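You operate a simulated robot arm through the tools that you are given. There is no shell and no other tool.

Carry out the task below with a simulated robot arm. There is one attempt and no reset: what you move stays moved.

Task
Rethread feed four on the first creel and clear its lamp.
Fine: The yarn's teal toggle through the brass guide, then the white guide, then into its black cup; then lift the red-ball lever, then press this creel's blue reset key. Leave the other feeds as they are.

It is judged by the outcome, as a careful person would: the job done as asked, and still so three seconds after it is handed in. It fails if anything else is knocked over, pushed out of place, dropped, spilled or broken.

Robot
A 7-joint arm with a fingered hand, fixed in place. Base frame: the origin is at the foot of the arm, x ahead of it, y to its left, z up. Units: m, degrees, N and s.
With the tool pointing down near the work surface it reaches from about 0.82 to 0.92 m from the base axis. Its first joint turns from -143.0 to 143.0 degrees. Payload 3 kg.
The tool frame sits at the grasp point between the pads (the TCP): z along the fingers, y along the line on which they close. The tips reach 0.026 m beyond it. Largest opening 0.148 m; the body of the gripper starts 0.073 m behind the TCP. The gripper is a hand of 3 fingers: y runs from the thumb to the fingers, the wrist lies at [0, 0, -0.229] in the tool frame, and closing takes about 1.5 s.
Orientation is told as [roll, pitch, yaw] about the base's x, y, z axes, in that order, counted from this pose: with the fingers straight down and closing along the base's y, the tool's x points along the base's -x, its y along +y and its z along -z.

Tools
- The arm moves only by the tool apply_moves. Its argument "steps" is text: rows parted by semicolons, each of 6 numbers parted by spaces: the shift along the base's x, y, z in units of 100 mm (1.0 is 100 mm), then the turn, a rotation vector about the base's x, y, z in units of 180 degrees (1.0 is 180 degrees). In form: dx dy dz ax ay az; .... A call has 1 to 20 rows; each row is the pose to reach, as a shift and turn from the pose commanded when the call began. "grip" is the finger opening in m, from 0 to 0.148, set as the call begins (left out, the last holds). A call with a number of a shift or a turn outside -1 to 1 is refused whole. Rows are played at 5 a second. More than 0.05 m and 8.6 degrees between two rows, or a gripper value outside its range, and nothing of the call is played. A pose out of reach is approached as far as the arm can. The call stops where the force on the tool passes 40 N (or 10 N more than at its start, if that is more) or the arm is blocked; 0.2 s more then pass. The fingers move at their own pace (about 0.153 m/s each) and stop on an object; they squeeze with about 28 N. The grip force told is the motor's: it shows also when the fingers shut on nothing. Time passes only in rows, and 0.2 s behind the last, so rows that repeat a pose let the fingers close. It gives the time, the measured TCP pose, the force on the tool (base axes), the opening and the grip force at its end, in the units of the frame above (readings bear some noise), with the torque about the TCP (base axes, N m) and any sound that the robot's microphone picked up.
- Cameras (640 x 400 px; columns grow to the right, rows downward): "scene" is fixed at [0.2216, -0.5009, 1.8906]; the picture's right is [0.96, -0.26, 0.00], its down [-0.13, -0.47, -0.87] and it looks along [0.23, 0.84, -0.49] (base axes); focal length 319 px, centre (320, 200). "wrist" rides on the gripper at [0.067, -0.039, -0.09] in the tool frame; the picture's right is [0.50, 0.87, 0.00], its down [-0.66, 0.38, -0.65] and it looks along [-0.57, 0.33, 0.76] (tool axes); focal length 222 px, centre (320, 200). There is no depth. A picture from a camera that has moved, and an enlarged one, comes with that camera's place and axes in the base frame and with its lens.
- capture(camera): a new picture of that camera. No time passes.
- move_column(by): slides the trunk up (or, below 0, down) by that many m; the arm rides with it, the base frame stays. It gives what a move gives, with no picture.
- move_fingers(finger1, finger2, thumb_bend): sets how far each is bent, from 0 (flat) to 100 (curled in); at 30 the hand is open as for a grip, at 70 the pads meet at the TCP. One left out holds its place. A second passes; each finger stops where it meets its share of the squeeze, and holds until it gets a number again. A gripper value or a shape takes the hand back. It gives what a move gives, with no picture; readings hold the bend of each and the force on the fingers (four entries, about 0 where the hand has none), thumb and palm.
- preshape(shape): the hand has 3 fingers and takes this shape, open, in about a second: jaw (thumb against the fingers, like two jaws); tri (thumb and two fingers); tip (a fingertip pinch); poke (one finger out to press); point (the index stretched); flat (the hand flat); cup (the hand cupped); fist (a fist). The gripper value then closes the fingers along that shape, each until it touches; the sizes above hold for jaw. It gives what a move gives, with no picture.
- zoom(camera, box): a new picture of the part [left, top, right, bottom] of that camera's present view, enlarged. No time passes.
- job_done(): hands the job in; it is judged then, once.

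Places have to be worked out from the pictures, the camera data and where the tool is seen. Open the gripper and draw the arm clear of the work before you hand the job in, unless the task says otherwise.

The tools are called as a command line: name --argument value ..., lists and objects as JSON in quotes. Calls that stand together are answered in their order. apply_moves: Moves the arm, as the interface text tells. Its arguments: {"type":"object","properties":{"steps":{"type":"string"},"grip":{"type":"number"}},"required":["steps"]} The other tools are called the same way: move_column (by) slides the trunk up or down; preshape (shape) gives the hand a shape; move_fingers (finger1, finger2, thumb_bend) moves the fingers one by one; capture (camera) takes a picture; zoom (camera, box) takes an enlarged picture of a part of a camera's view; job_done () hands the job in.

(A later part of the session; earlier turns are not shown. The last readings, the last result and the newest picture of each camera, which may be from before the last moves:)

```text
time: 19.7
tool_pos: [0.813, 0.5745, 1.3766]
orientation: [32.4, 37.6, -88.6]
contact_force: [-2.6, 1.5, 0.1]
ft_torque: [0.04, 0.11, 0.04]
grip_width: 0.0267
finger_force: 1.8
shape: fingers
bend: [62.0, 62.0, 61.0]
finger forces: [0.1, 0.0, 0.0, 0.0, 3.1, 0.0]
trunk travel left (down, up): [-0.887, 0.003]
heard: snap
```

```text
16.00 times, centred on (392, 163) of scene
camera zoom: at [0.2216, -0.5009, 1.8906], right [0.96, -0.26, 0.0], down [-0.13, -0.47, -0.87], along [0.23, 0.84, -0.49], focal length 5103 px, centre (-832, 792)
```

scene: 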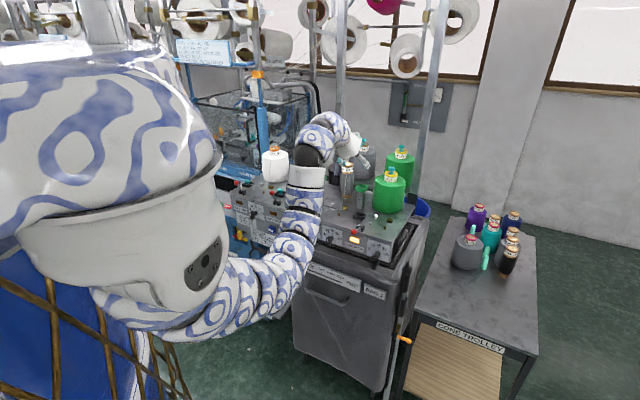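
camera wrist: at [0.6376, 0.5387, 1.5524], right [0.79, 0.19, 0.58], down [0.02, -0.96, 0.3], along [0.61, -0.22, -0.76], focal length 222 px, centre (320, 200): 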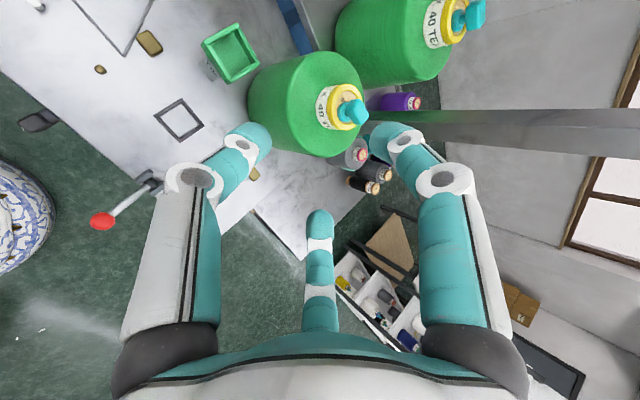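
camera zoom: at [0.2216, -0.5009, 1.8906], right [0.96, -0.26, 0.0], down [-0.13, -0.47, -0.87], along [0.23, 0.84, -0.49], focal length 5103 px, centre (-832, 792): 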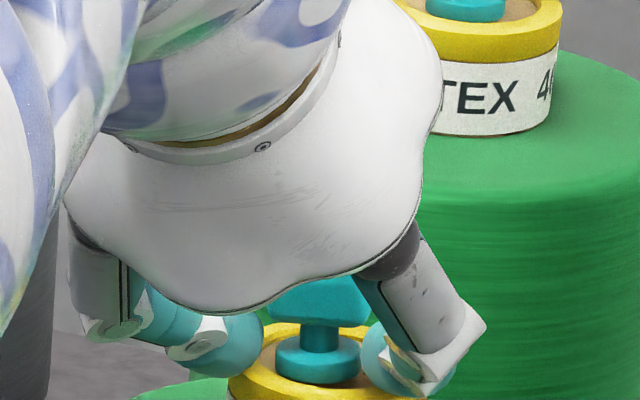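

A small "snap" came as the thumb met the toggle (it has likely come free of its seat); it's still upright between the fingers. I close the two fingers onto it.

move_fingers --finger1 68 --finger2 68

zoom --camera "wrist" --box '[220, 120, 420, 245]'

zoom --camera "scene" --box '[376, 153, 408, 173]'

```text
time: 20.7
tool_pos: [0.8124, 0.5741, 1.3754]
orientation: [32.5, 37.5, -88.7]
contact_force: [-2.6, 1.5, 0.6]
ft_torque: [0.06, 0.11, 0.06]
grip_width: 0.0199
finger_force: 3.1
shape: fingers
bend: [67.0, 66.0, 60.0]
finger forces: [0.7, 1.4, 0.0, 0.1, 4.0, 0.0]
trunk travel left (down, up): [-0.887, 0.003]
```

```text
3.20 times, centred on (320, 182) of wrist
camera zoom: at [0.7303, 0.5914, 1.4601], right [0.73, 0.13, 0.67], down [-0.01, -0.98, 0.2], along [0.69, -0.15, -0.71], focal length 711 px, centre (320, 256)
```

zoom: 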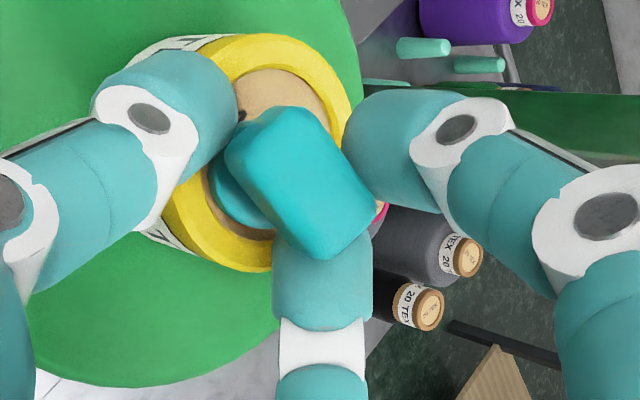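

```text
16.00 times, centred on (392, 163) of scene
camera zoom: at [0.2216, -0.5009, 1.8906], right [0.96, -0.26, 0.0], down [-0.13, -0.47, -0.87], along [0.23, 0.84, -0.49], focal length 5103 px, centre (-832, 792)
```

zoom: 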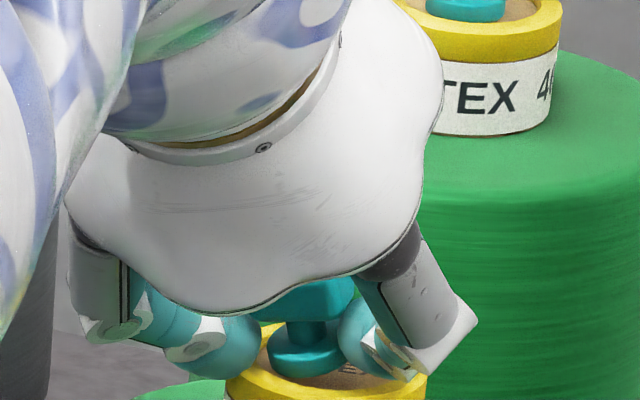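

All three fingers now hold the bar, but the external force hints that the thumb is leaning on the tube ring; I check the whole cone for displacement before going on.

zoom --camera "scene" --box '[345, 135, 441, 225]'

capture --camera "wrist"

```text
4.44 times, centred on (393, 180) of scene
camera zoom: at [0.2216, -0.5009, 1.8906], right [0.96, -0.26, 0.0], down [-0.13, -0.47, -0.87], along [0.23, 0.84, -0.49], focal length 1418 px, centre (-4, 289)
```

zoom: 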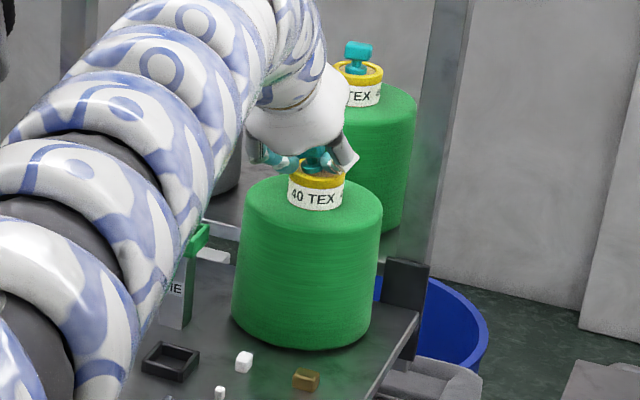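

```text
taken
camera wrist: at [0.7303, 0.5914, 1.4601], right [0.73, 0.13, 0.67], down [-0.01, -0.98, 0.2], along [0.69, -0.15, -0.71], focal length 222 px, centre (320, 200)
```

wrist: 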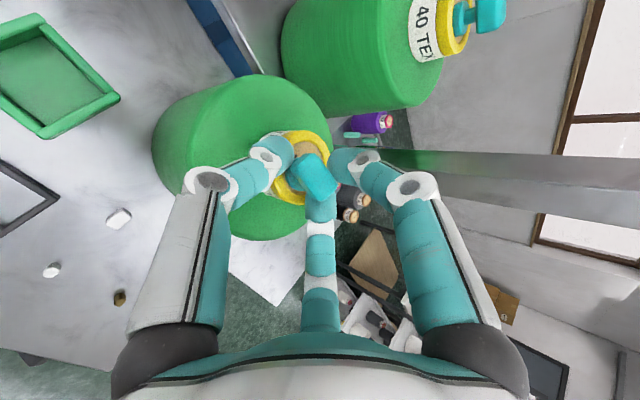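

The cone is leaning slightly to the right because the thumb tip presses its ring. I ease the thumb off so the cone sits upright again.

move_fingers --thumb_bend 57

zoom --camera "scene" --box '[345, 135, 441, 225]'

zoom --camera "wrist" --box '[220, 120, 420, 245]'

```text
time: 21.7
tool_pos: [0.814, 0.5736, 1.3751]
orientation: [32.5, 37.5, -88.6]
contact_force: [-0.6, 0.3, 0.1]
ft_torque: [-0.01, 0.04, 0.01]
grip_width: 0.0256
finger_force: 0.2
shape: fingers
bend: [68.0, 68.0, 56.0]
finger forces: [0.0, 0.0, 0.0, 0.0, 0.2, 0.0]
trunk travel left (down, up): [-0.887, 0.003]
```

```text
4.44 times, centred on (393, 180) of scene
camera zoom: at [0.2216, -0.5009, 1.8906], right [0.96, -0.26, 0.0], down [-0.13, -0.47, -0.87], along [0.23, 0.84, -0.49], focal length 1418 px, centre (-4, 289)
```

zoom: 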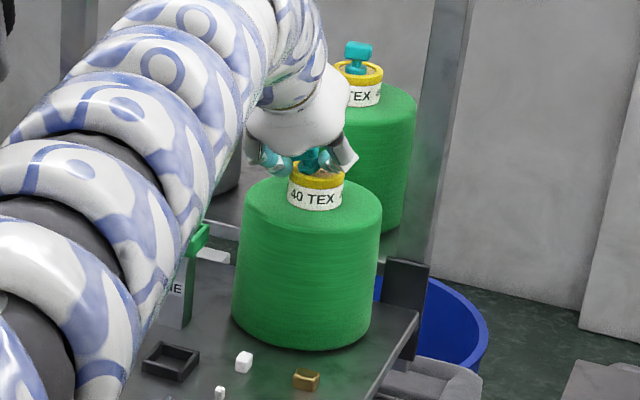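

```text
3.20 times, centred on (320, 182) of wrist
camera zoom: at [0.7308, 0.5912, 1.4599], right [0.73, 0.13, 0.67], down [-0.01, -0.98, 0.2], along [0.69, -0.15, -0.71], focal length 711 px, centre (320, 256)
```

zoom: 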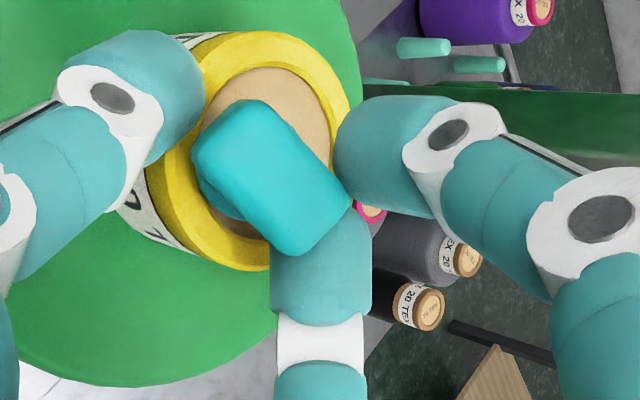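

Thumb pressure is off; the cone has slid only a few mm and stands straight, toggle still upright on the tube. I'll open a little, re-centre on the toggle's new position (0.8145, 0.585, 1.357) about 6 mm higher so the lower tips clear the ring.

move_fingers --finger1 60 --finger2 60 --thumb_bend 50

apply_moves --steps "0 0 0.035 0 0 0; -0.055 0 0.07 0 0 0; -0.11 -0.005 0.07 0 0 0; -0.11 -0.005 0.07 0 0 0"

zoom --camera "wrist" --box '[220, 120, 420, 245]'

zoom --camera "scene" --box '[345, 135, 441, 225]'

zoom --camera "scene" --box '[345, 195, 425, 245]'

```text
time: 22.7
tool_pos: [0.8139, 0.5745, 1.3762]
orientation: [32.4, 37.5, -88.5]
contact_force: [-0.3, 0.5, 0.0]
ft_torque: [-0.01, 0.0, 0.0]
grip_width: 0.0461
finger_force: 0.0
shape: fingers
bend: [60.0, 60.0, 50.0]
finger forces: [0.1, 0.0, 0.0, 0.1, 0.0, 0.1]
trunk travel left (down, up): [-0.887, 0.003]
```

```text
time: 23.7
tool_pos: [0.8018, 0.5737, 1.3824]
orientation: [32.5, 37.5, -88.6]
contact_force: [0.6, 0.1, -0.3]
ft_torque: [0.01, 0.04, -0.03]
grip_width: 0.0457
finger_force: 0.1
shape: fingers
bend: [60.0, 60.0, 50.0]
finger forces: [0.0, 0.0, 0.1, 0.0, 0.1, 0.1]
trunk travel left (down, up): [-0.887, 0.003]
```

```text
3.20 times, centred on (320, 182) of wrist
camera zoom: at [0.7197, 0.591, 1.4668], right [0.73, 0.13, 0.67], down [-0.01, -0.98, 0.2], along [0.69, -0.15, -0.71], focal length 711 px, centre (320, 256)
```

zoom: 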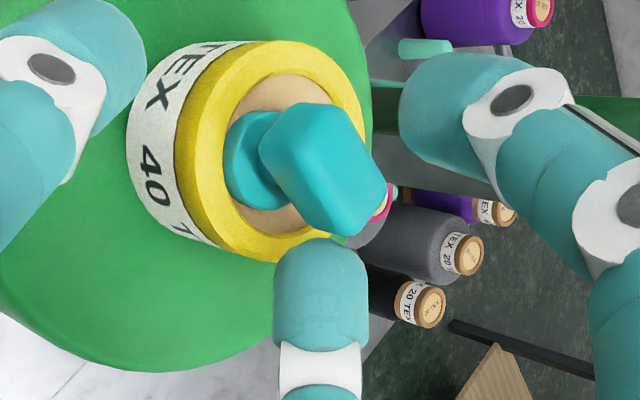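

```text
4.44 times, centred on (393, 180) of scene
camera zoom: at [0.2216, -0.5009, 1.8906], right [0.96, -0.26, 0.0], down [-0.13, -0.47, -0.87], along [0.23, 0.84, -0.49], focal length 1418 px, centre (-4, 289)
```

zoom: 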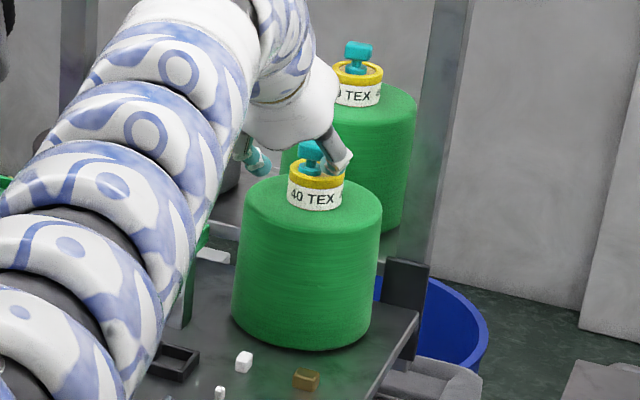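

```text
8.00 times, centred on (385, 220) of scene
camera zoom: at [0.2216, -0.5009, 1.8906], right [0.96, -0.26, 0.0], down [-0.13, -0.47, -0.87], along [0.23, 0.84, -0.49], focal length 2552 px, centre (-200, 40)
```

zoom: 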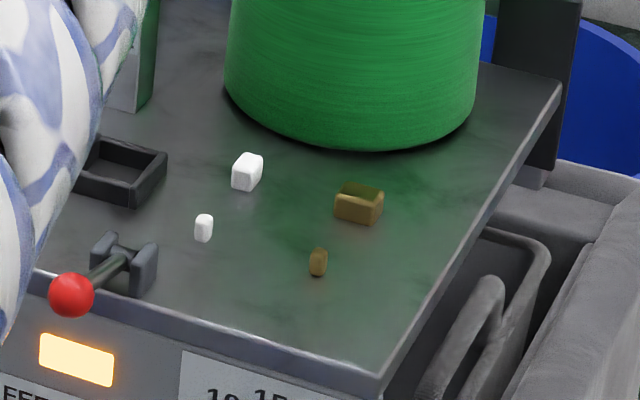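

The toggle has righted itself at (0.822, 0.586, 1.358) and the cone stands upright ~5 mm from where it was. I shift to a slightly higher grasp line (axis above the bar) so the lower tips clear the ring, and bend finger1 alone a bit to learn which one it is.

apply_moves --steps "0.055 0.016 0 0 0 0; 0.11 0.032 -0.005 0 0 0; 0.11 0.032 -0.005 0 0 0"

move_fingers --finger1 64 --finger2 58 --thumb_bend 54

zoom --camera "wrist" --box '[220, 120, 420, 245]'

zoom --camera "scene" --box '[368, 148, 416, 178]'

```text
time: 24.5
tool_pos: [0.8136, 0.5772, 1.3823]
orientation: [32.5, 37.6, -88.6]
contact_force: [-0.7, 0.3, 0.2]
ft_torque: [-0.02, 0.0, 0.01]
grip_width: 0.046
finger_force: 0.2
shape: fingers
bend: [60.0, 60.0, 50.0]
finger forces: [0.0, 0.1, 0.0, 0.0, 0.1, 0.0]
trunk travel left (down, up): [-0.887, 0.003]
```

```text
time: 25.5
tool_pos: [0.8129, 0.5767, 1.3826]
orientation: [32.5, 37.5, -88.7]
contact_force: [-1.0, -0.3, 0.6]
ft_torque: [-0.01, 0.0, 0.0]
grip_width: 0.0346
finger_force: 0.1
shape: fingers
bend: [64.0, 57.0, 54.0]
finger forces: [0.0, 0.1, 0.1, 0.1, 0.0, 0.1]
trunk travel left (down, up): [-0.887, 0.003]
```

```text
3.20 times, centred on (320, 182) of wrist
camera zoom: at [0.7306, 0.5942, 1.4667], right [0.73, 0.13, 0.67], down [-0.01, -0.98, 0.2], along [0.69, -0.15, -0.71], focal length 711 px, centre (320, 256)
```

zoom: 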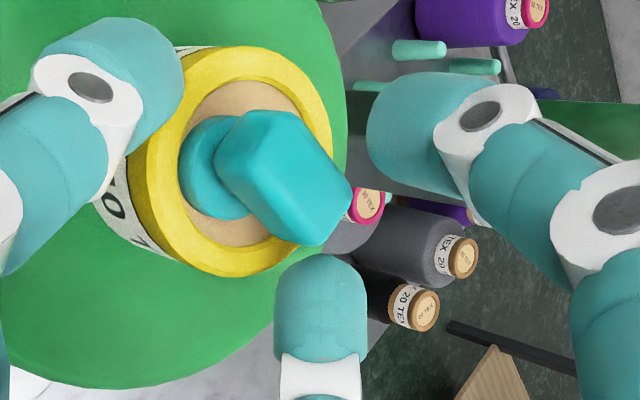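

```text
13.33 times, centred on (392, 163) of scene
camera zoom: at [0.2216, -0.5009, 1.8906], right [0.96, -0.26, 0.0], down [-0.13, -0.47, -0.87], along [0.23, 0.84, -0.49], focal length 4252 px, centre (-640, 693)
```

zoom: 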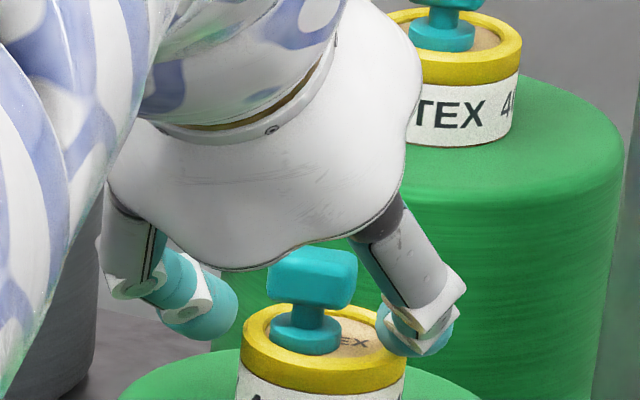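

finger1 is the upper one. The bar sits about 9 mm below the hand's axis as planned; now I close all three together, the upper finger furthest.

move_fingers --finger1 72 --finger2 63 --thumb_bend 60

zoom --camera "wrist" --box '[220, 120, 420, 245]'

zoom --camera "scene" --box '[368, 148, 416, 178]'

```text
time: 26.5
tool_pos: [0.813, 0.577, 1.3834]
orientation: [32.5, 37.5, -88.6]
contact_force: [0.7, 1.2, 1.6]
ft_torque: [0.04, -0.01, 0.0]
grip_width: 0.0172
finger_force: 1.5
shape: fingers
bend: [71.0, 63.0, 60.0]
finger forces: [1.7, 0.3, 0.1, 0.0, 0.4, 0.0]
trunk travel left (down, up): [-0.887, 0.003]
```

```text
3.20 times, centred on (320, 182) of wrist
camera zoom: at [0.7305, 0.5942, 1.4669], right [0.73, 0.13, 0.67], down [-0.01, -0.98, 0.2], along [0.69, -0.15, -0.71], focal length 711 px, centre (320, 256)
```

zoom: 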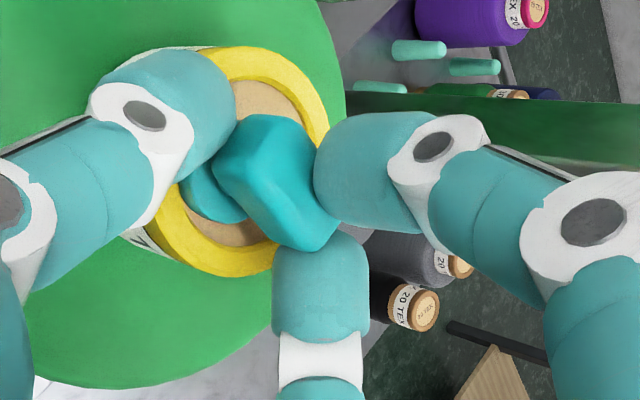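

```text
13.33 times, centred on (392, 163) of scene
camera zoom: at [0.2216, -0.5009, 1.8906], right [0.96, -0.26, 0.0], down [-0.13, -0.47, -0.87], along [0.23, 0.84, -0.49], focal length 4252 px, centre (-640, 693)
```

zoom: 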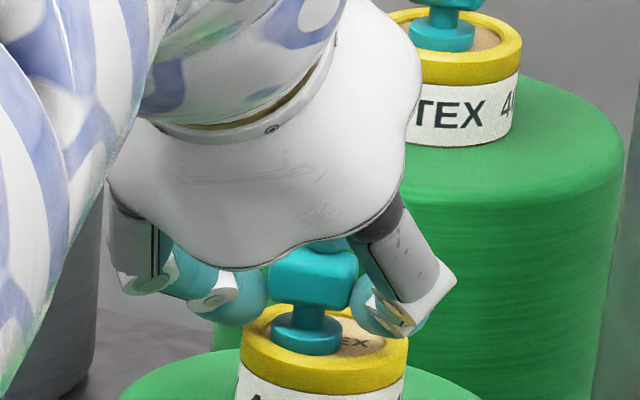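

All three touch the bar with light force and the ring isn't being pushed. I tighten gently.

move_fingers --finger1 74 --finger2 68 --thumb_bend 65

zoom --camera "wrist" --box '[220, 120, 420, 245]'

zoom --camera "scene" --box '[368, 148, 416, 178]'

```text
time: 27.5
tool_pos: [0.8128, 0.5773, 1.3824]
orientation: [32.4, 37.4, -88.5]
contact_force: [-0.3, 0.6, 0.3]
ft_torque: [0.01, 0.0, -0.01]
grip_width: 0.0143
finger_force: 5.0
shape: fingers
bend: [73.0, 63.0, 62.0]
finger forces: [3.1, 3.9, 0.0, 0.0, 4.3, 0.0]
trunk travel left (down, up): [-0.887, 0.003]
```

```text
3.20 times, centred on (320, 182) of wrist
camera zoom: at [0.7306, 0.5941, 1.4667], right [0.73, 0.13, 0.67], down [-0.01, -0.98, 0.2], along [0.69, -0.15, -0.71], focal length 711 px, centre (320, 256)
```

zoom: 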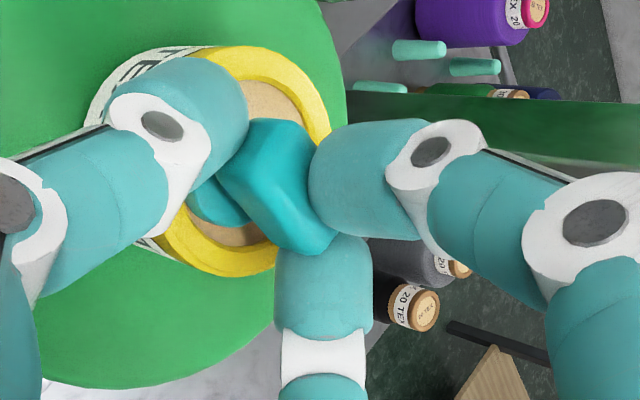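

```text
13.33 times, centred on (392, 163) of scene
camera zoom: at [0.2216, -0.5009, 1.8906], right [0.96, -0.26, 0.0], down [-0.13, -0.47, -0.87], along [0.23, 0.84, -0.49], focal length 4252 px, centre (-640, 693)
```

zoom: 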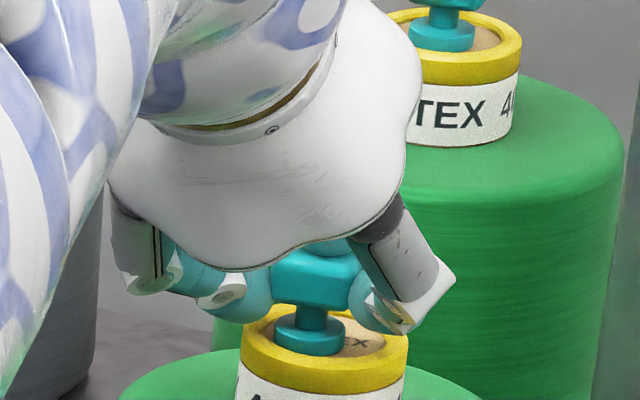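

A balanced grip now: 3.1 / 3.9 / 4.3 N with nearly no outside force. I lift straight up 30 mm and check.

apply_moves --steps "0 0 0.05 0 0 0; 0 0 0.1 0 0 0; -0.02 -0.02 0.18 0 0 0; -0.05 -0.05 0.3 0 0 0"

zoom --camera "wrist" --box '[220, 120, 420, 245]'

zoom --camera "scene" --box '[345, 135, 441, 225]'

```text
time: 28.5
tool_pos: [0.8075, 0.5721, 1.4106]
orientation: [32.6, 37.5, -88.6]
contact_force: [-0.7, 0.9, 0.3]
ft_torque: [-0.04, -0.03, -0.04]
grip_width: 0.0141
finger_force: 5.5
shape: fingers
bend: [73.0, 63.0, 62.0]
finger forces: [3.4, 3.8, 0.1, 0.0, 4.2, 0.1]
trunk travel left (down, up): [-0.887, 0.003]
```

```text
3.20 times, centred on (320, 182) of wrist
camera zoom: at [0.7248, 0.5893, 1.4965], right [0.73, 0.13, 0.67], down [-0.01, -0.98, 0.2], along [0.69, -0.15, -0.71], focal length 711 px, centre (320, 256)
```

zoom: 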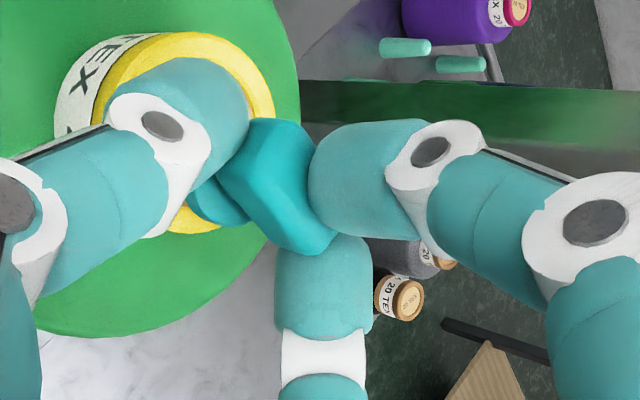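

```text
4.44 times, centred on (393, 180) of scene
camera zoom: at [0.2216, -0.5009, 1.8906], right [0.96, -0.26, 0.0], down [-0.13, -0.47, -0.87], along [0.23, 0.84, -0.49], focal length 1418 px, centre (-4, 289)
```

zoom: 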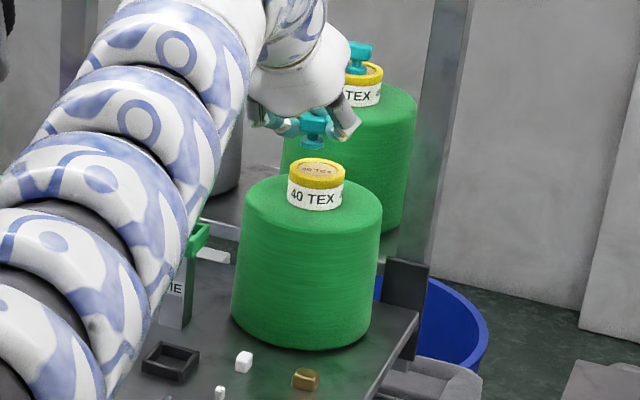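

The toggle is lifted cleanly and the cone stands undisturbed. I carry it toward the free spot to the right of the brass guide at this height, then ease the tilt to 38° to give the knuckles more room above the panel.

apply_moves --steps "-0.05 -0.2 0.03 0 0 0; -0.1 -0.4 0.03 0 0 0; -0.14 -0.6 0.03 0 0 0; -0.17 -0.8 0.03 0 0 0; -0.2 -1.0 0.03 0 0 0"

apply_moves --steps "0 -0.15 0 -0.0098 0.0098 0; 0 -0.3 0 -0.0196 0.0196 0; 0 -0.45 0 -0.0295 0.0295 0; 0 -0.6 -0.03 -0.0393 0.0393 0"

capture --camera "wrist"

zoom --camera "scene" --box '[280, 130, 440, 260]'

```text
time: 29.7
tool_pos: [0.7876, 0.4698, 1.4156]
orientation: [32.5, 37.6, -88.6]
contact_force: [0.3, -1.1, 0.9]
ft_torque: [0.01, -0.02, 0.03]
grip_width: 0.0141
finger_force: 5.4
shape: fingers
bend: [73.0, 63.0, 62.0]
finger forces: [3.3, 3.6, 0.1, 0.0, 4.2, 0.0]
trunk travel left (down, up): [-0.887, 0.003]
```

```text
time: 30.7
tool_pos: [0.7865, 0.4127, 1.4112]
orientation: [24.1, 30.1, -93.3]
contact_force: [-0.3, 0.3, -0.3]
ft_torque: [-0.02, 0.02, 0.04]
grip_width: 0.014
finger_force: 5.5
shape: fingers
bend: [73.0, 63.0, 62.0]
finger forces: [3.4, 3.7, 0.0, 0.0, 4.1, 0.0]
trunk travel left (down, up): [-0.887, 0.003]
```

```text
taken
camera wrist: at [0.7164, 0.4405, 1.5027], right [0.8, 0.21, 0.56], down [0.02, -0.95, 0.32], along [0.59, -0.24, -0.77], focal length 222 px, centre (320, 200)
```

wrist: 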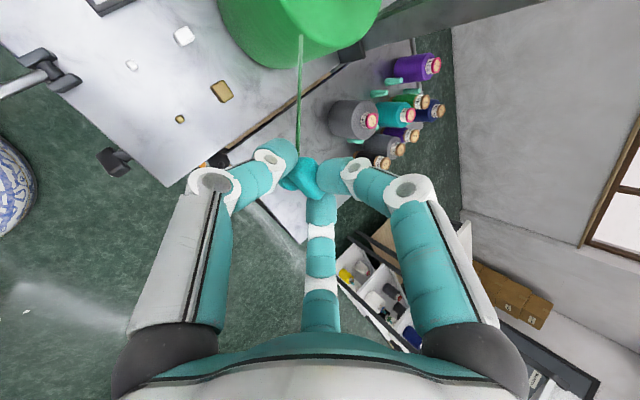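

```text
3.08 times, centred on (360, 195) of scene
camera zoom: at [0.2216, -0.5009, 1.8906], right [0.96, -0.26, 0.0], down [-0.13, -0.47, -0.87], along [0.23, 0.84, -0.49], focal length 981 px, centre (197, 215)
```

zoom: 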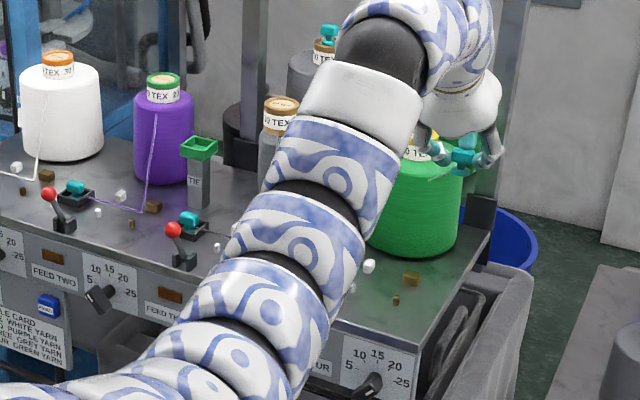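

The green yarn pays out from the cone to the toggle. From here the wrist camera sees the guides well; I zoom in to refine their positions.

zoom --camera "wrist" --box '[40, 0, 280, 150]'

zoom --camera "wrist" --box '[260, 130, 370, 230]'

```text
2.67 times, centred on (160, 75) of wrist
camera zoom: at [0.7164, 0.4405, 1.5027], right [0.8, 0.21, 0.56], down [0.02, -0.95, 0.32], along [0.59, -0.24, -0.77], focal length 592 px, centre (747, 533)
```

zoom: 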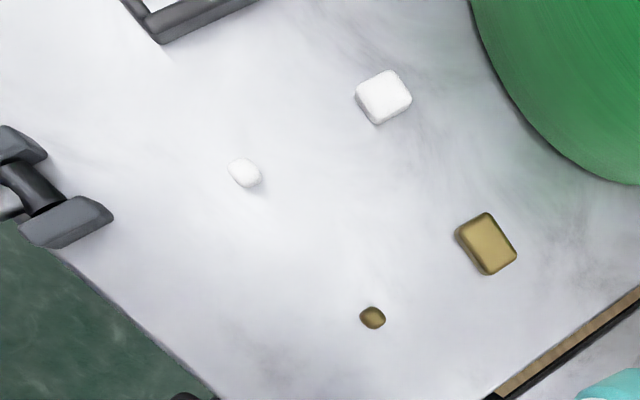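

```text
4.00 times, centred on (315, 180) of wrist
camera zoom: at [0.7164, 0.4405, 1.5027], right [0.8, 0.21, 0.56], down [0.02, -0.95, 0.32], along [0.59, -0.24, -0.77], focal length 888 px, centre (340, 280)
```

zoom: 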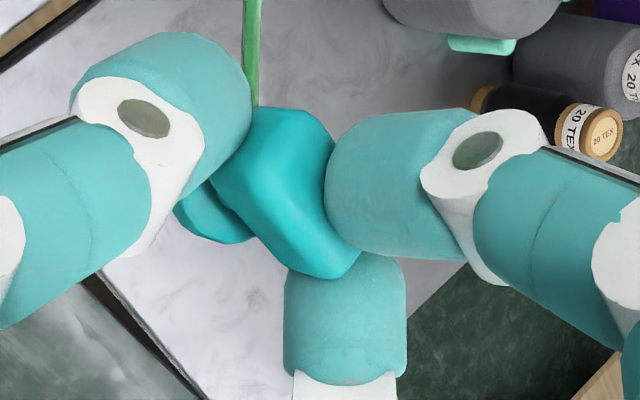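

Refined: brass gate at u≈0.214, white at u≈0.154, cup ≈0.094, centre line v≈0.855, post tops ≈1.183. Now I lower the toggle beside the brass gate in stages, watching the forearm's clearance over the lever.

apply_moves --steps "-0.1 0.1 -0.1 0 0 0; -0.1 0.1 -0.3 0 0 0; -0.1 0.1 -0.5 0 0 0; -0.1 0.1 -0.7 0 0 0; -0.1 0.1 -0.9 0 0 0"

capture --camera "scene"

capture --camera "wrist"

```text
time: 31.9
tool_pos: [0.7792, 0.4225, 1.3207]
orientation: [24.1, 30.3, -93.3]
contact_force: [-0.2, 0.5, 0.0]
ft_torque: [-0.03, 0.04, -0.03]
grip_width: 0.014
finger_force: 5.3
shape: fingers
bend: [73.0, 63.0, 62.0]
finger forces: [3.5, 3.8, 0.1, 0.0, 4.0, 0.0]
trunk travel left (down, up): [-0.887, 0.003]
```

```text
taken
```

scene: 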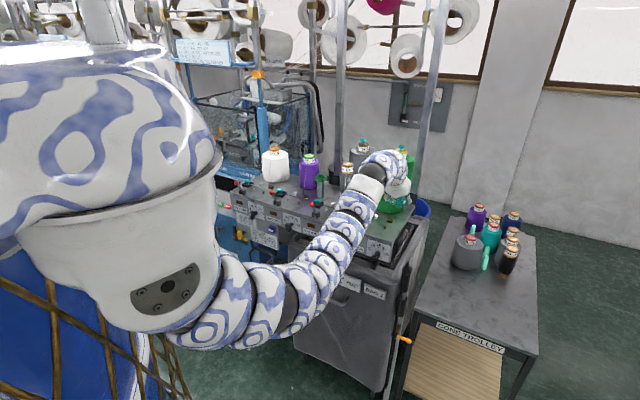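

```text
taken
camera wrist: at [0.7068, 0.4506, 1.4122], right [0.8, 0.21, 0.56], down [0.02, -0.95, 0.32], along [0.59, -0.24, -0.77], focal length 222 px, centre (320, 200)
```

wrist: 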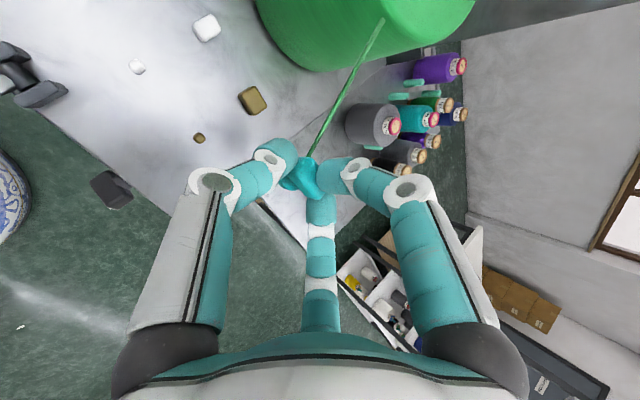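

The forearm clears the lever by several centimetres (elbow stays back near r≈0.4). I continue down to about 15 mm above the expected touch height.

apply_moves --steps "0 0 -0.2 0 0 0; 0 0 -0.4 0 0 0; 0 0 -0.6 0 0 0; 0 0 -0.75 0 0 0; 0 0 -0.85 0 0 0"

capture --camera "wrist"

zoom --camera "scene" --box '[330, 160, 430, 240]'

```text
time: 33.1
tool_pos: [0.7784, 0.4223, 1.2363]
orientation: [24.0, 30.3, -93.4]
contact_force: [-0.4, 0.3, 0.3]
ft_torque: [0.0, -0.01, 0.0]
grip_width: 0.014
finger_force: 5.8
shape: fingers
bend: [73.0, 63.0, 62.0]
finger forces: [3.5, 3.8, 0.0, 0.0, 4.1, 0.1]
trunk travel left (down, up): [-0.887, 0.003]
```

```text
taken
camera wrist: at [0.7073, 0.4501, 1.3277], right [0.8, 0.21, 0.56], down [0.02, -0.95, 0.32], along [0.59, -0.24, -0.77], focal length 222 px, centre (320, 200)
```

wrist: 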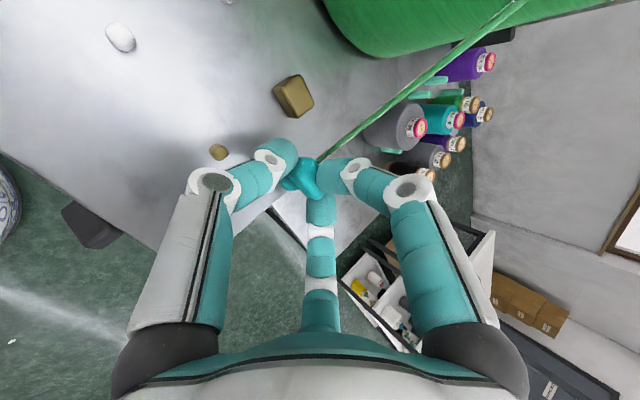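

```text
5.00 times, centred on (380, 200) of scene
camera zoom: at [0.2216, -0.5009, 1.8906], right [0.96, -0.26, 0.0], down [-0.13, -0.47, -0.87], along [0.23, 0.84, -0.49], focal length 1595 px, centre (20, 200)
```

zoom: 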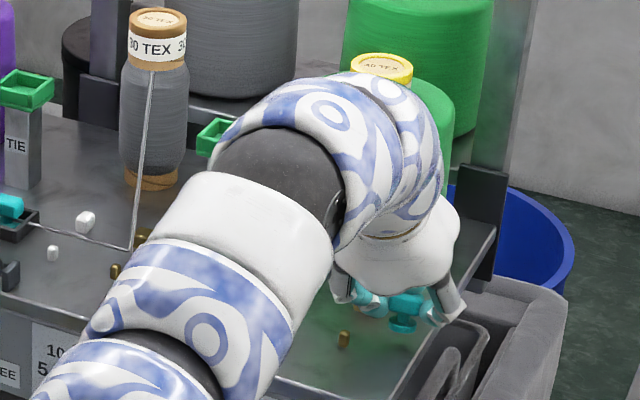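

The toggle hangs just right of the brass gate. I feel for the panel surface with small downward steps.

apply_moves --steps "0 0 -0.04 0 0 0; 0 0 -0.08 0 0 0; 0 0 -0.08 0 0 0"

zoom --camera "scene" --box '[370, 205, 420, 240]'

zoom --camera "wrist" --box '[200, 70, 380, 220]'

```text
time: 33.9
tool_pos: [0.7798, 0.4214, 1.2286]
orientation: [24.0, 30.3, -93.3]
contact_force: [-0.5, 0.2, -0.4]
ft_torque: [-0.01, 0.02, 0.06]
grip_width: 0.0142
finger_force: 5.8
shape: fingers
bend: [73.0, 63.0, 62.0]
finger forces: [3.5, 3.8, 0.0, 0.0, 4.1, 0.1]
trunk travel left (down, up): [-0.887, 0.003]
```

```text
11.43 times, centred on (395, 222) of scene
camera zoom: at [0.2216, -0.5009, 1.8906], right [0.96, -0.26, 0.0], down [-0.13, -0.47, -0.87], along [0.23, 0.84, -0.49], focal length 3645 px, centre (-537, -57)
```

zoom: 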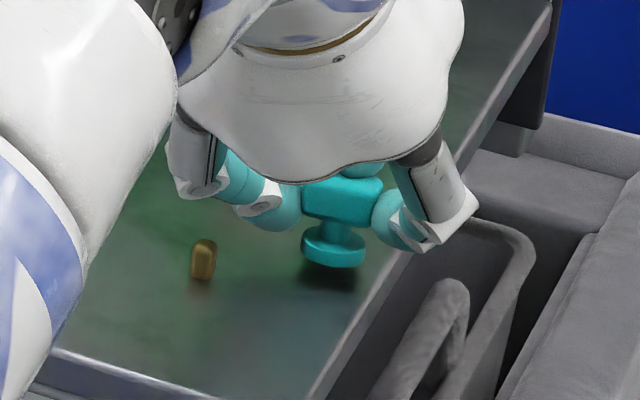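

```text
2.67 times, centred on (290, 145) of wrist
camera zoom: at [0.7069, 0.4503, 1.3199], right [0.8, 0.21, 0.56], down [0.02, -0.95, 0.32], along [0.59, -0.24, -0.77], focal length 592 px, centre (400, 347)
```

zoom: 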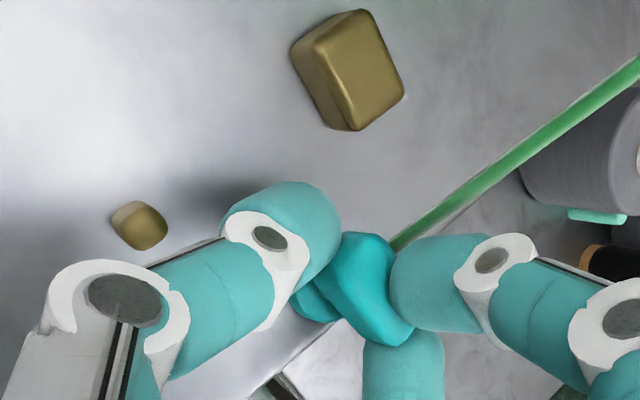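

By the scene view the toggle's foot is only ~3 mm above the panel. Two tiny steps down will confirm by force.

apply_moves --steps "0 0 -0.02 0 0 0; 0 0 -0.02 0 0 0"

apply_moves --steps "0 0 -0.02 0 0 0; 0 0 -0.02 0 0 0"

apply_moves --steps "0 0 -0.02 0 0 0; 0 0 -0.02 0 0 0"

```text
time: 34.5
tool_pos: [0.7772, 0.4216, 1.2274]
orientation: [24.1, 30.3, -93.2]
contact_force: [-0.2, -0.6, -0.1]
ft_torque: [0.04, -0.01, 0.0]
grip_width: 0.0139
finger_force: 5.6
shape: fingers
bend: [73.0, 63.0, 62.0]
finger forces: [3.4, 3.7, 0.0, 0.1, 4.1, 0.0]
trunk travel left (down, up): [-0.887, 0.003]
```

```text
time: 35.1
tool_pos: [0.7775, 0.4212, 1.2256]
orientation: [24.1, 30.2, -93.2]
contact_force: [0.0, -0.1, -0.2]
ft_torque: [0.02, -0.01, 0.01]
grip_width: 0.0142
finger_force: 5.9
shape: fingers
bend: [73.0, 63.0, 62.0]
finger forces: [3.5, 3.8, 0.0, 0.0, 4.2, 0.1]
trunk travel left (down, up): [-0.887, 0.003]
```

```text
time: 35.7
tool_pos: [0.7783, 0.4231, 1.2246]
orientation: [24.2, 30.2, -93.3]
contact_force: [-1.1, -1.8, 6.0]
ft_torque: [0.0, -0.04, -0.02]
grip_width: 0.0139
finger_force: 7.9
shape: fingers
bend: [73.0, 63.0, 62.0]
finger forces: [7.1, 4.2, 0.0, 0.1, 4.6, 0.1]
trunk travel left (down, up): [-0.887, 0.003]
```

Contact felt at commanded TCP z≈1.223, so the panel is at z≈1.177. I lift ~3.5 mm and sweep the toggle along the centre line through the brass gate.

apply_moves --steps "0 0 0.035 0 0 0; -0.058 0.058 0.035 0 0 0; -0.116 0.116 0.035 0 0 0; -0.174 0.174 0.035 0 0 0; -0.232 0.232 0.035 0 0 0; -0.29 0.29 0.035 0 0 0; -0.348 0.348 0.035 0 0 0; -0.406 0.406 0.035 0 0 0; -0.464 0.464 0.035 0 0 0"

capture --camera "wrist"

zoom --camera "scene" --box '[345, 195, 425, 245]'

```text
time: 37.7
tool_pos: [0.7326, 0.4678, 1.2268]
orientation: [24.2, 30.3, -93.4]
contact_force: [-0.2, 0.2, 0.0]
ft_torque: [0.0, 0.02, -0.02]
grip_width: 0.0138
finger_force: 6.0
shape: fingers
bend: [73.0, 63.0, 62.0]
finger forces: [4.3, 4.0, 0.0, 0.0, 4.4, 0.0]
trunk travel left (down, up): [-0.887, 0.003]
```

```text
taken
camera wrist: at [0.6605, 0.4964, 1.3177], right [0.8, 0.21, 0.56], down [0.02, -0.95, 0.32], along [0.59, -0.24, -0.77], focal length 222 px, centre (320, 200)
```

wrist: 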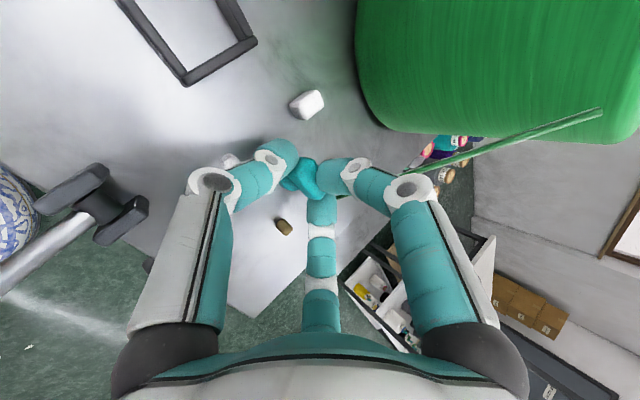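

```text
8.00 times, centred on (385, 220) of scene
camera zoom: at [0.2216, -0.5009, 1.8906], right [0.96, -0.26, 0.0], down [-0.13, -0.47, -0.87], along [0.23, 0.84, -0.49], focal length 2552 px, centre (-200, 40)
```

zoom: 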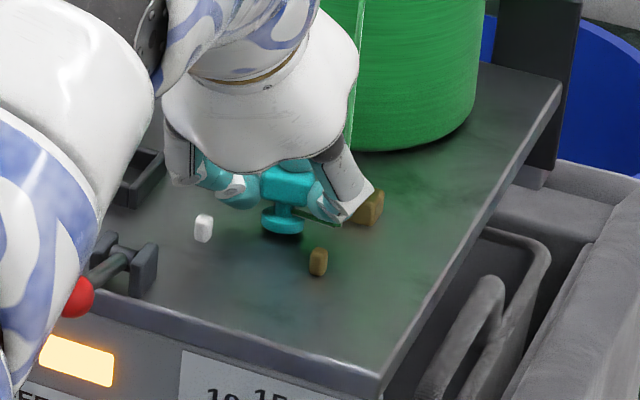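

The toggle has gone through the brass gate; I zoom to confirm the yarn now bends between the brass posts.

zoom --camera "scene" --box '[372, 212, 396, 227]'

zoom --camera "wrist" --box '[220, 70, 420, 250]'

zoom --camera "wrist" --box '[0, 100, 200, 300]'

```text
16.00 times, centred on (384, 220) of scene
camera zoom: at [0.2216, -0.5009, 1.8906], right [0.96, -0.26, 0.0], down [-0.13, -0.47, -0.87], along [0.23, 0.84, -0.49], focal length 5103 px, centre (-704, -112)
```

zoom: 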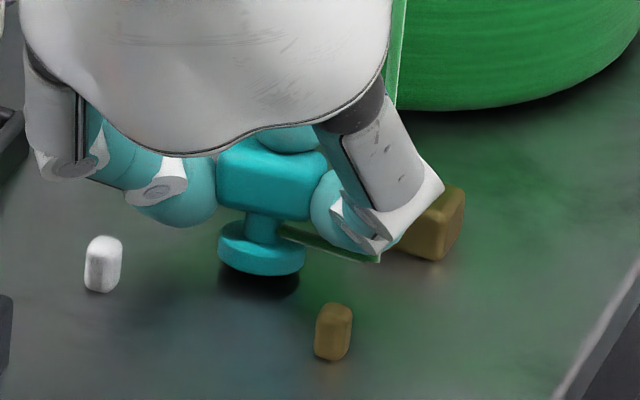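

```text
2.22 times, centred on (320, 160) of wrist
camera zoom: at [0.6605, 0.4964, 1.3177], right [0.8, 0.21, 0.56], down [0.02, -0.95, 0.32], along [0.59, -0.24, -0.77], focal length 494 px, centre (320, 289)
```

zoom: 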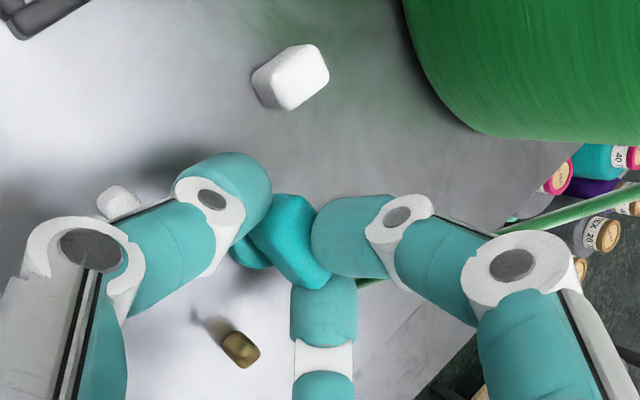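

```text
2.00 times, centred on (100, 200) of wrist
camera zoom: at [0.6605, 0.4964, 1.3177], right [0.8, 0.21, 0.56], down [0.02, -0.95, 0.32], along [0.59, -0.24, -0.77], focal length 444 px, centre (760, 200)
```

zoom: 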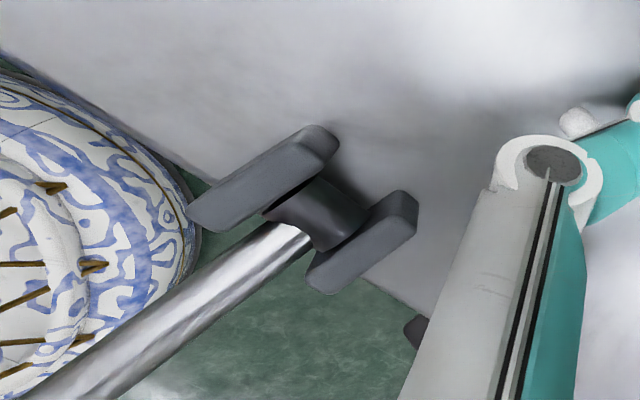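

The yarn bends at the brass gate centre. Next I sweep on through the white gate, stopping before the cup's rim.

apply_moves --steps "-0.058 0.058 0 0 0 0; -0.116 0.116 0 0 0 0; -0.174 0.174 0 0 0 0; -0.232 0.232 0 0 0 0; -0.29 0.29 0 0 0 0; -0.34 0.34 0 0 0 0; -0.34 0.34 0 0 0 0"

zoom --camera "wrist" --box '[120, 0, 420, 250]'

zoom --camera "scene" --box '[352, 200, 400, 230]'

```text
time: 39.3
tool_pos: [0.6968, 0.503, 1.2276]
orientation: [24.1, 30.3, -93.3]
contact_force: [-0.3, -0.2, 0.6]
ft_torque: [0.0, -0.01, -0.01]
grip_width: 0.0136
finger_force: 6.6
shape: fingers
bend: [73.0, 63.0, 62.0]
finger forces: [4.4, 4.0, 0.0, 0.0, 5.3, 0.0]
trunk travel left (down, up): [-0.887, 0.003]
```

```text
1.60 times, centred on (270, 125) of wrist
camera zoom: at [0.6258, 0.5306, 1.3181], right [0.8, 0.21, 0.56], down [0.02, -0.95, 0.32], along [0.59, -0.24, -0.77], focal length 355 px, centre (400, 320)
```

zoom: 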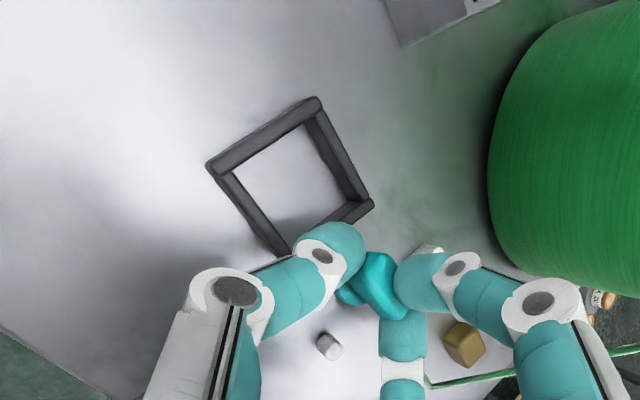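

```text
13.33 times, centred on (376, 215) of scene
camera zoom: at [0.2216, -0.5009, 1.8906], right [0.96, -0.26, 0.0], down [-0.13, -0.47, -0.87], along [0.23, 0.84, -0.49], focal length 4252 px, centre (-427, 0)
```

zoom: 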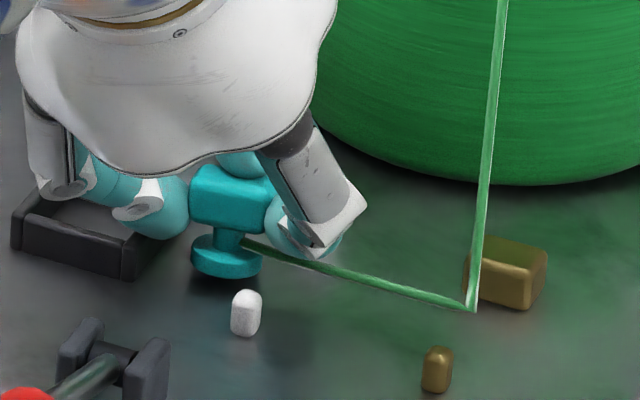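

Through the white gate now too. I raise 20 mm to clear the cup's rim and move over the cup.

apply_moves --steps "0 0 0.07 0 0 0; 0 0 0.14 0 0 0; 0 0 0.21 0 0 0; -0.08 0.08 0.22 0 0 0; -0.16 0.16 0.22 0 0 0; -0.24 0.24 0.22 0 0 0; -0.304 0.304 0.22 0 0 0; -0.304 0.304 0.22 0 0 0"

zoom --camera "wrist" --box '[180, 60, 420, 260]'

zoom --camera "scene" --box '[340, 195, 404, 235]'

```text
time: 41.1
tool_pos: [0.6661, 0.5322, 1.2491]
orientation: [24.1, 30.3, -93.4]
contact_force: [0.5, 0.3, -0.1]
ft_torque: [0.03, -0.01, -0.03]
grip_width: 0.0137
finger_force: 6.5
shape: fingers
bend: [73.0, 63.0, 62.0]
finger forces: [4.2, 4.0, 0.0, 0.0, 4.4, 0.0]
trunk travel left (down, up): [-0.887, 0.003]
```

```text
2.00 times, centred on (300, 160) of wrist
camera zoom: at [0.5957, 0.5604, 1.3398], right [0.8, 0.21, 0.56], down [0.02, -0.95, 0.32], along [0.59, -0.24, -0.77], focal length 444 px, centre (360, 280)
```

zoom: 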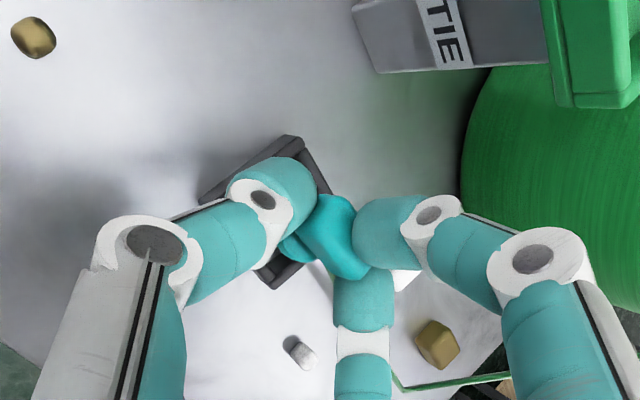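

```text
10.00 times, centred on (372, 215) of scene
camera zoom: at [0.2216, -0.5009, 1.8906], right [0.96, -0.26, 0.0], down [-0.13, -0.47, -0.87], along [0.23, 0.84, -0.49], focal length 3189 px, centre (-200, 50)
```

zoom: 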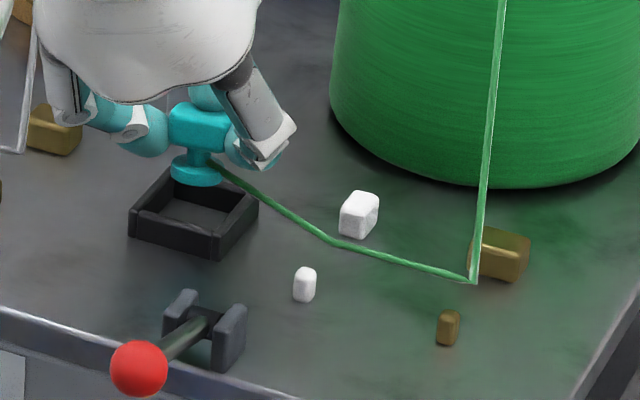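

The yarn now bends at both brass and white gates. The toggle is above the cup (within a few mm of its centre by both cameras); I shift 2 mm back and lower it in.

apply_moves --steps "-0.02 -0.015 -0.05 0 0 0; -0.02 -0.015 -0.1 0 0 0; -0.02 -0.015 -0.15 0 0 0; -0.02 -0.015 -0.18 0 0 0; -0.02 -0.015 -0.18 0 0 0"

zoom --camera "wrist" --box '[180, 60, 420, 260]'

zoom --camera "scene" --box '[340, 195, 404, 235]'

```text
time: 42.3
tool_pos: [0.6646, 0.5301, 1.2317]
orientation: [24.1, 30.3, -93.3]
contact_force: [0.3, 0.0, -0.3]
ft_torque: [0.0, 0.0, 0.02]
grip_width: 0.0138
finger_force: 6.2
shape: fingers
bend: [73.0, 63.0, 62.0]
finger forces: [4.2, 4.0, 0.0, 0.0, 4.4, 0.0]
trunk travel left (down, up): [-0.887, 0.003]
```

```text
2.00 times, centred on (300, 160) of wrist
camera zoom: at [0.5937, 0.5594, 1.322], right [0.8, 0.21, 0.56], down [0.02, -0.95, 0.32], along [0.59, -0.24, -0.77], focal length 444 px, centre (360, 280)
```

zoom: 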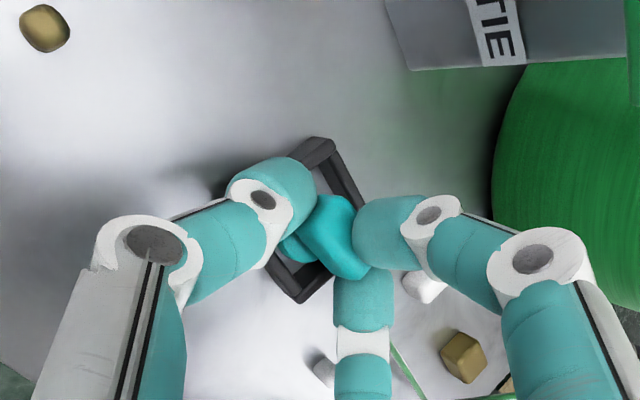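

```text
10.00 times, centred on (372, 215) of scene
camera zoom: at [0.2216, -0.5009, 1.8906], right [0.96, -0.26, 0.0], down [-0.13, -0.47, -0.87], along [0.23, 0.84, -0.49], focal length 3189 px, centre (-200, 50)
```

zoom: 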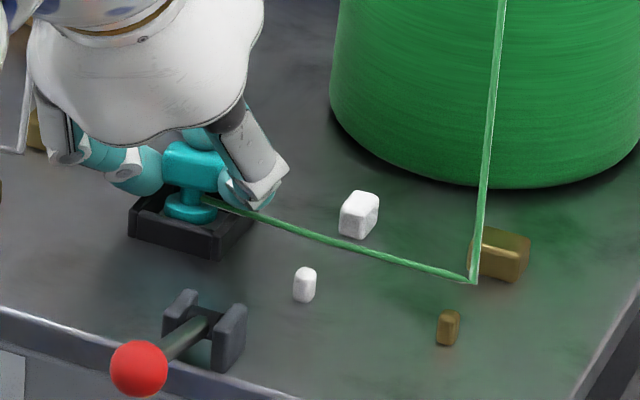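

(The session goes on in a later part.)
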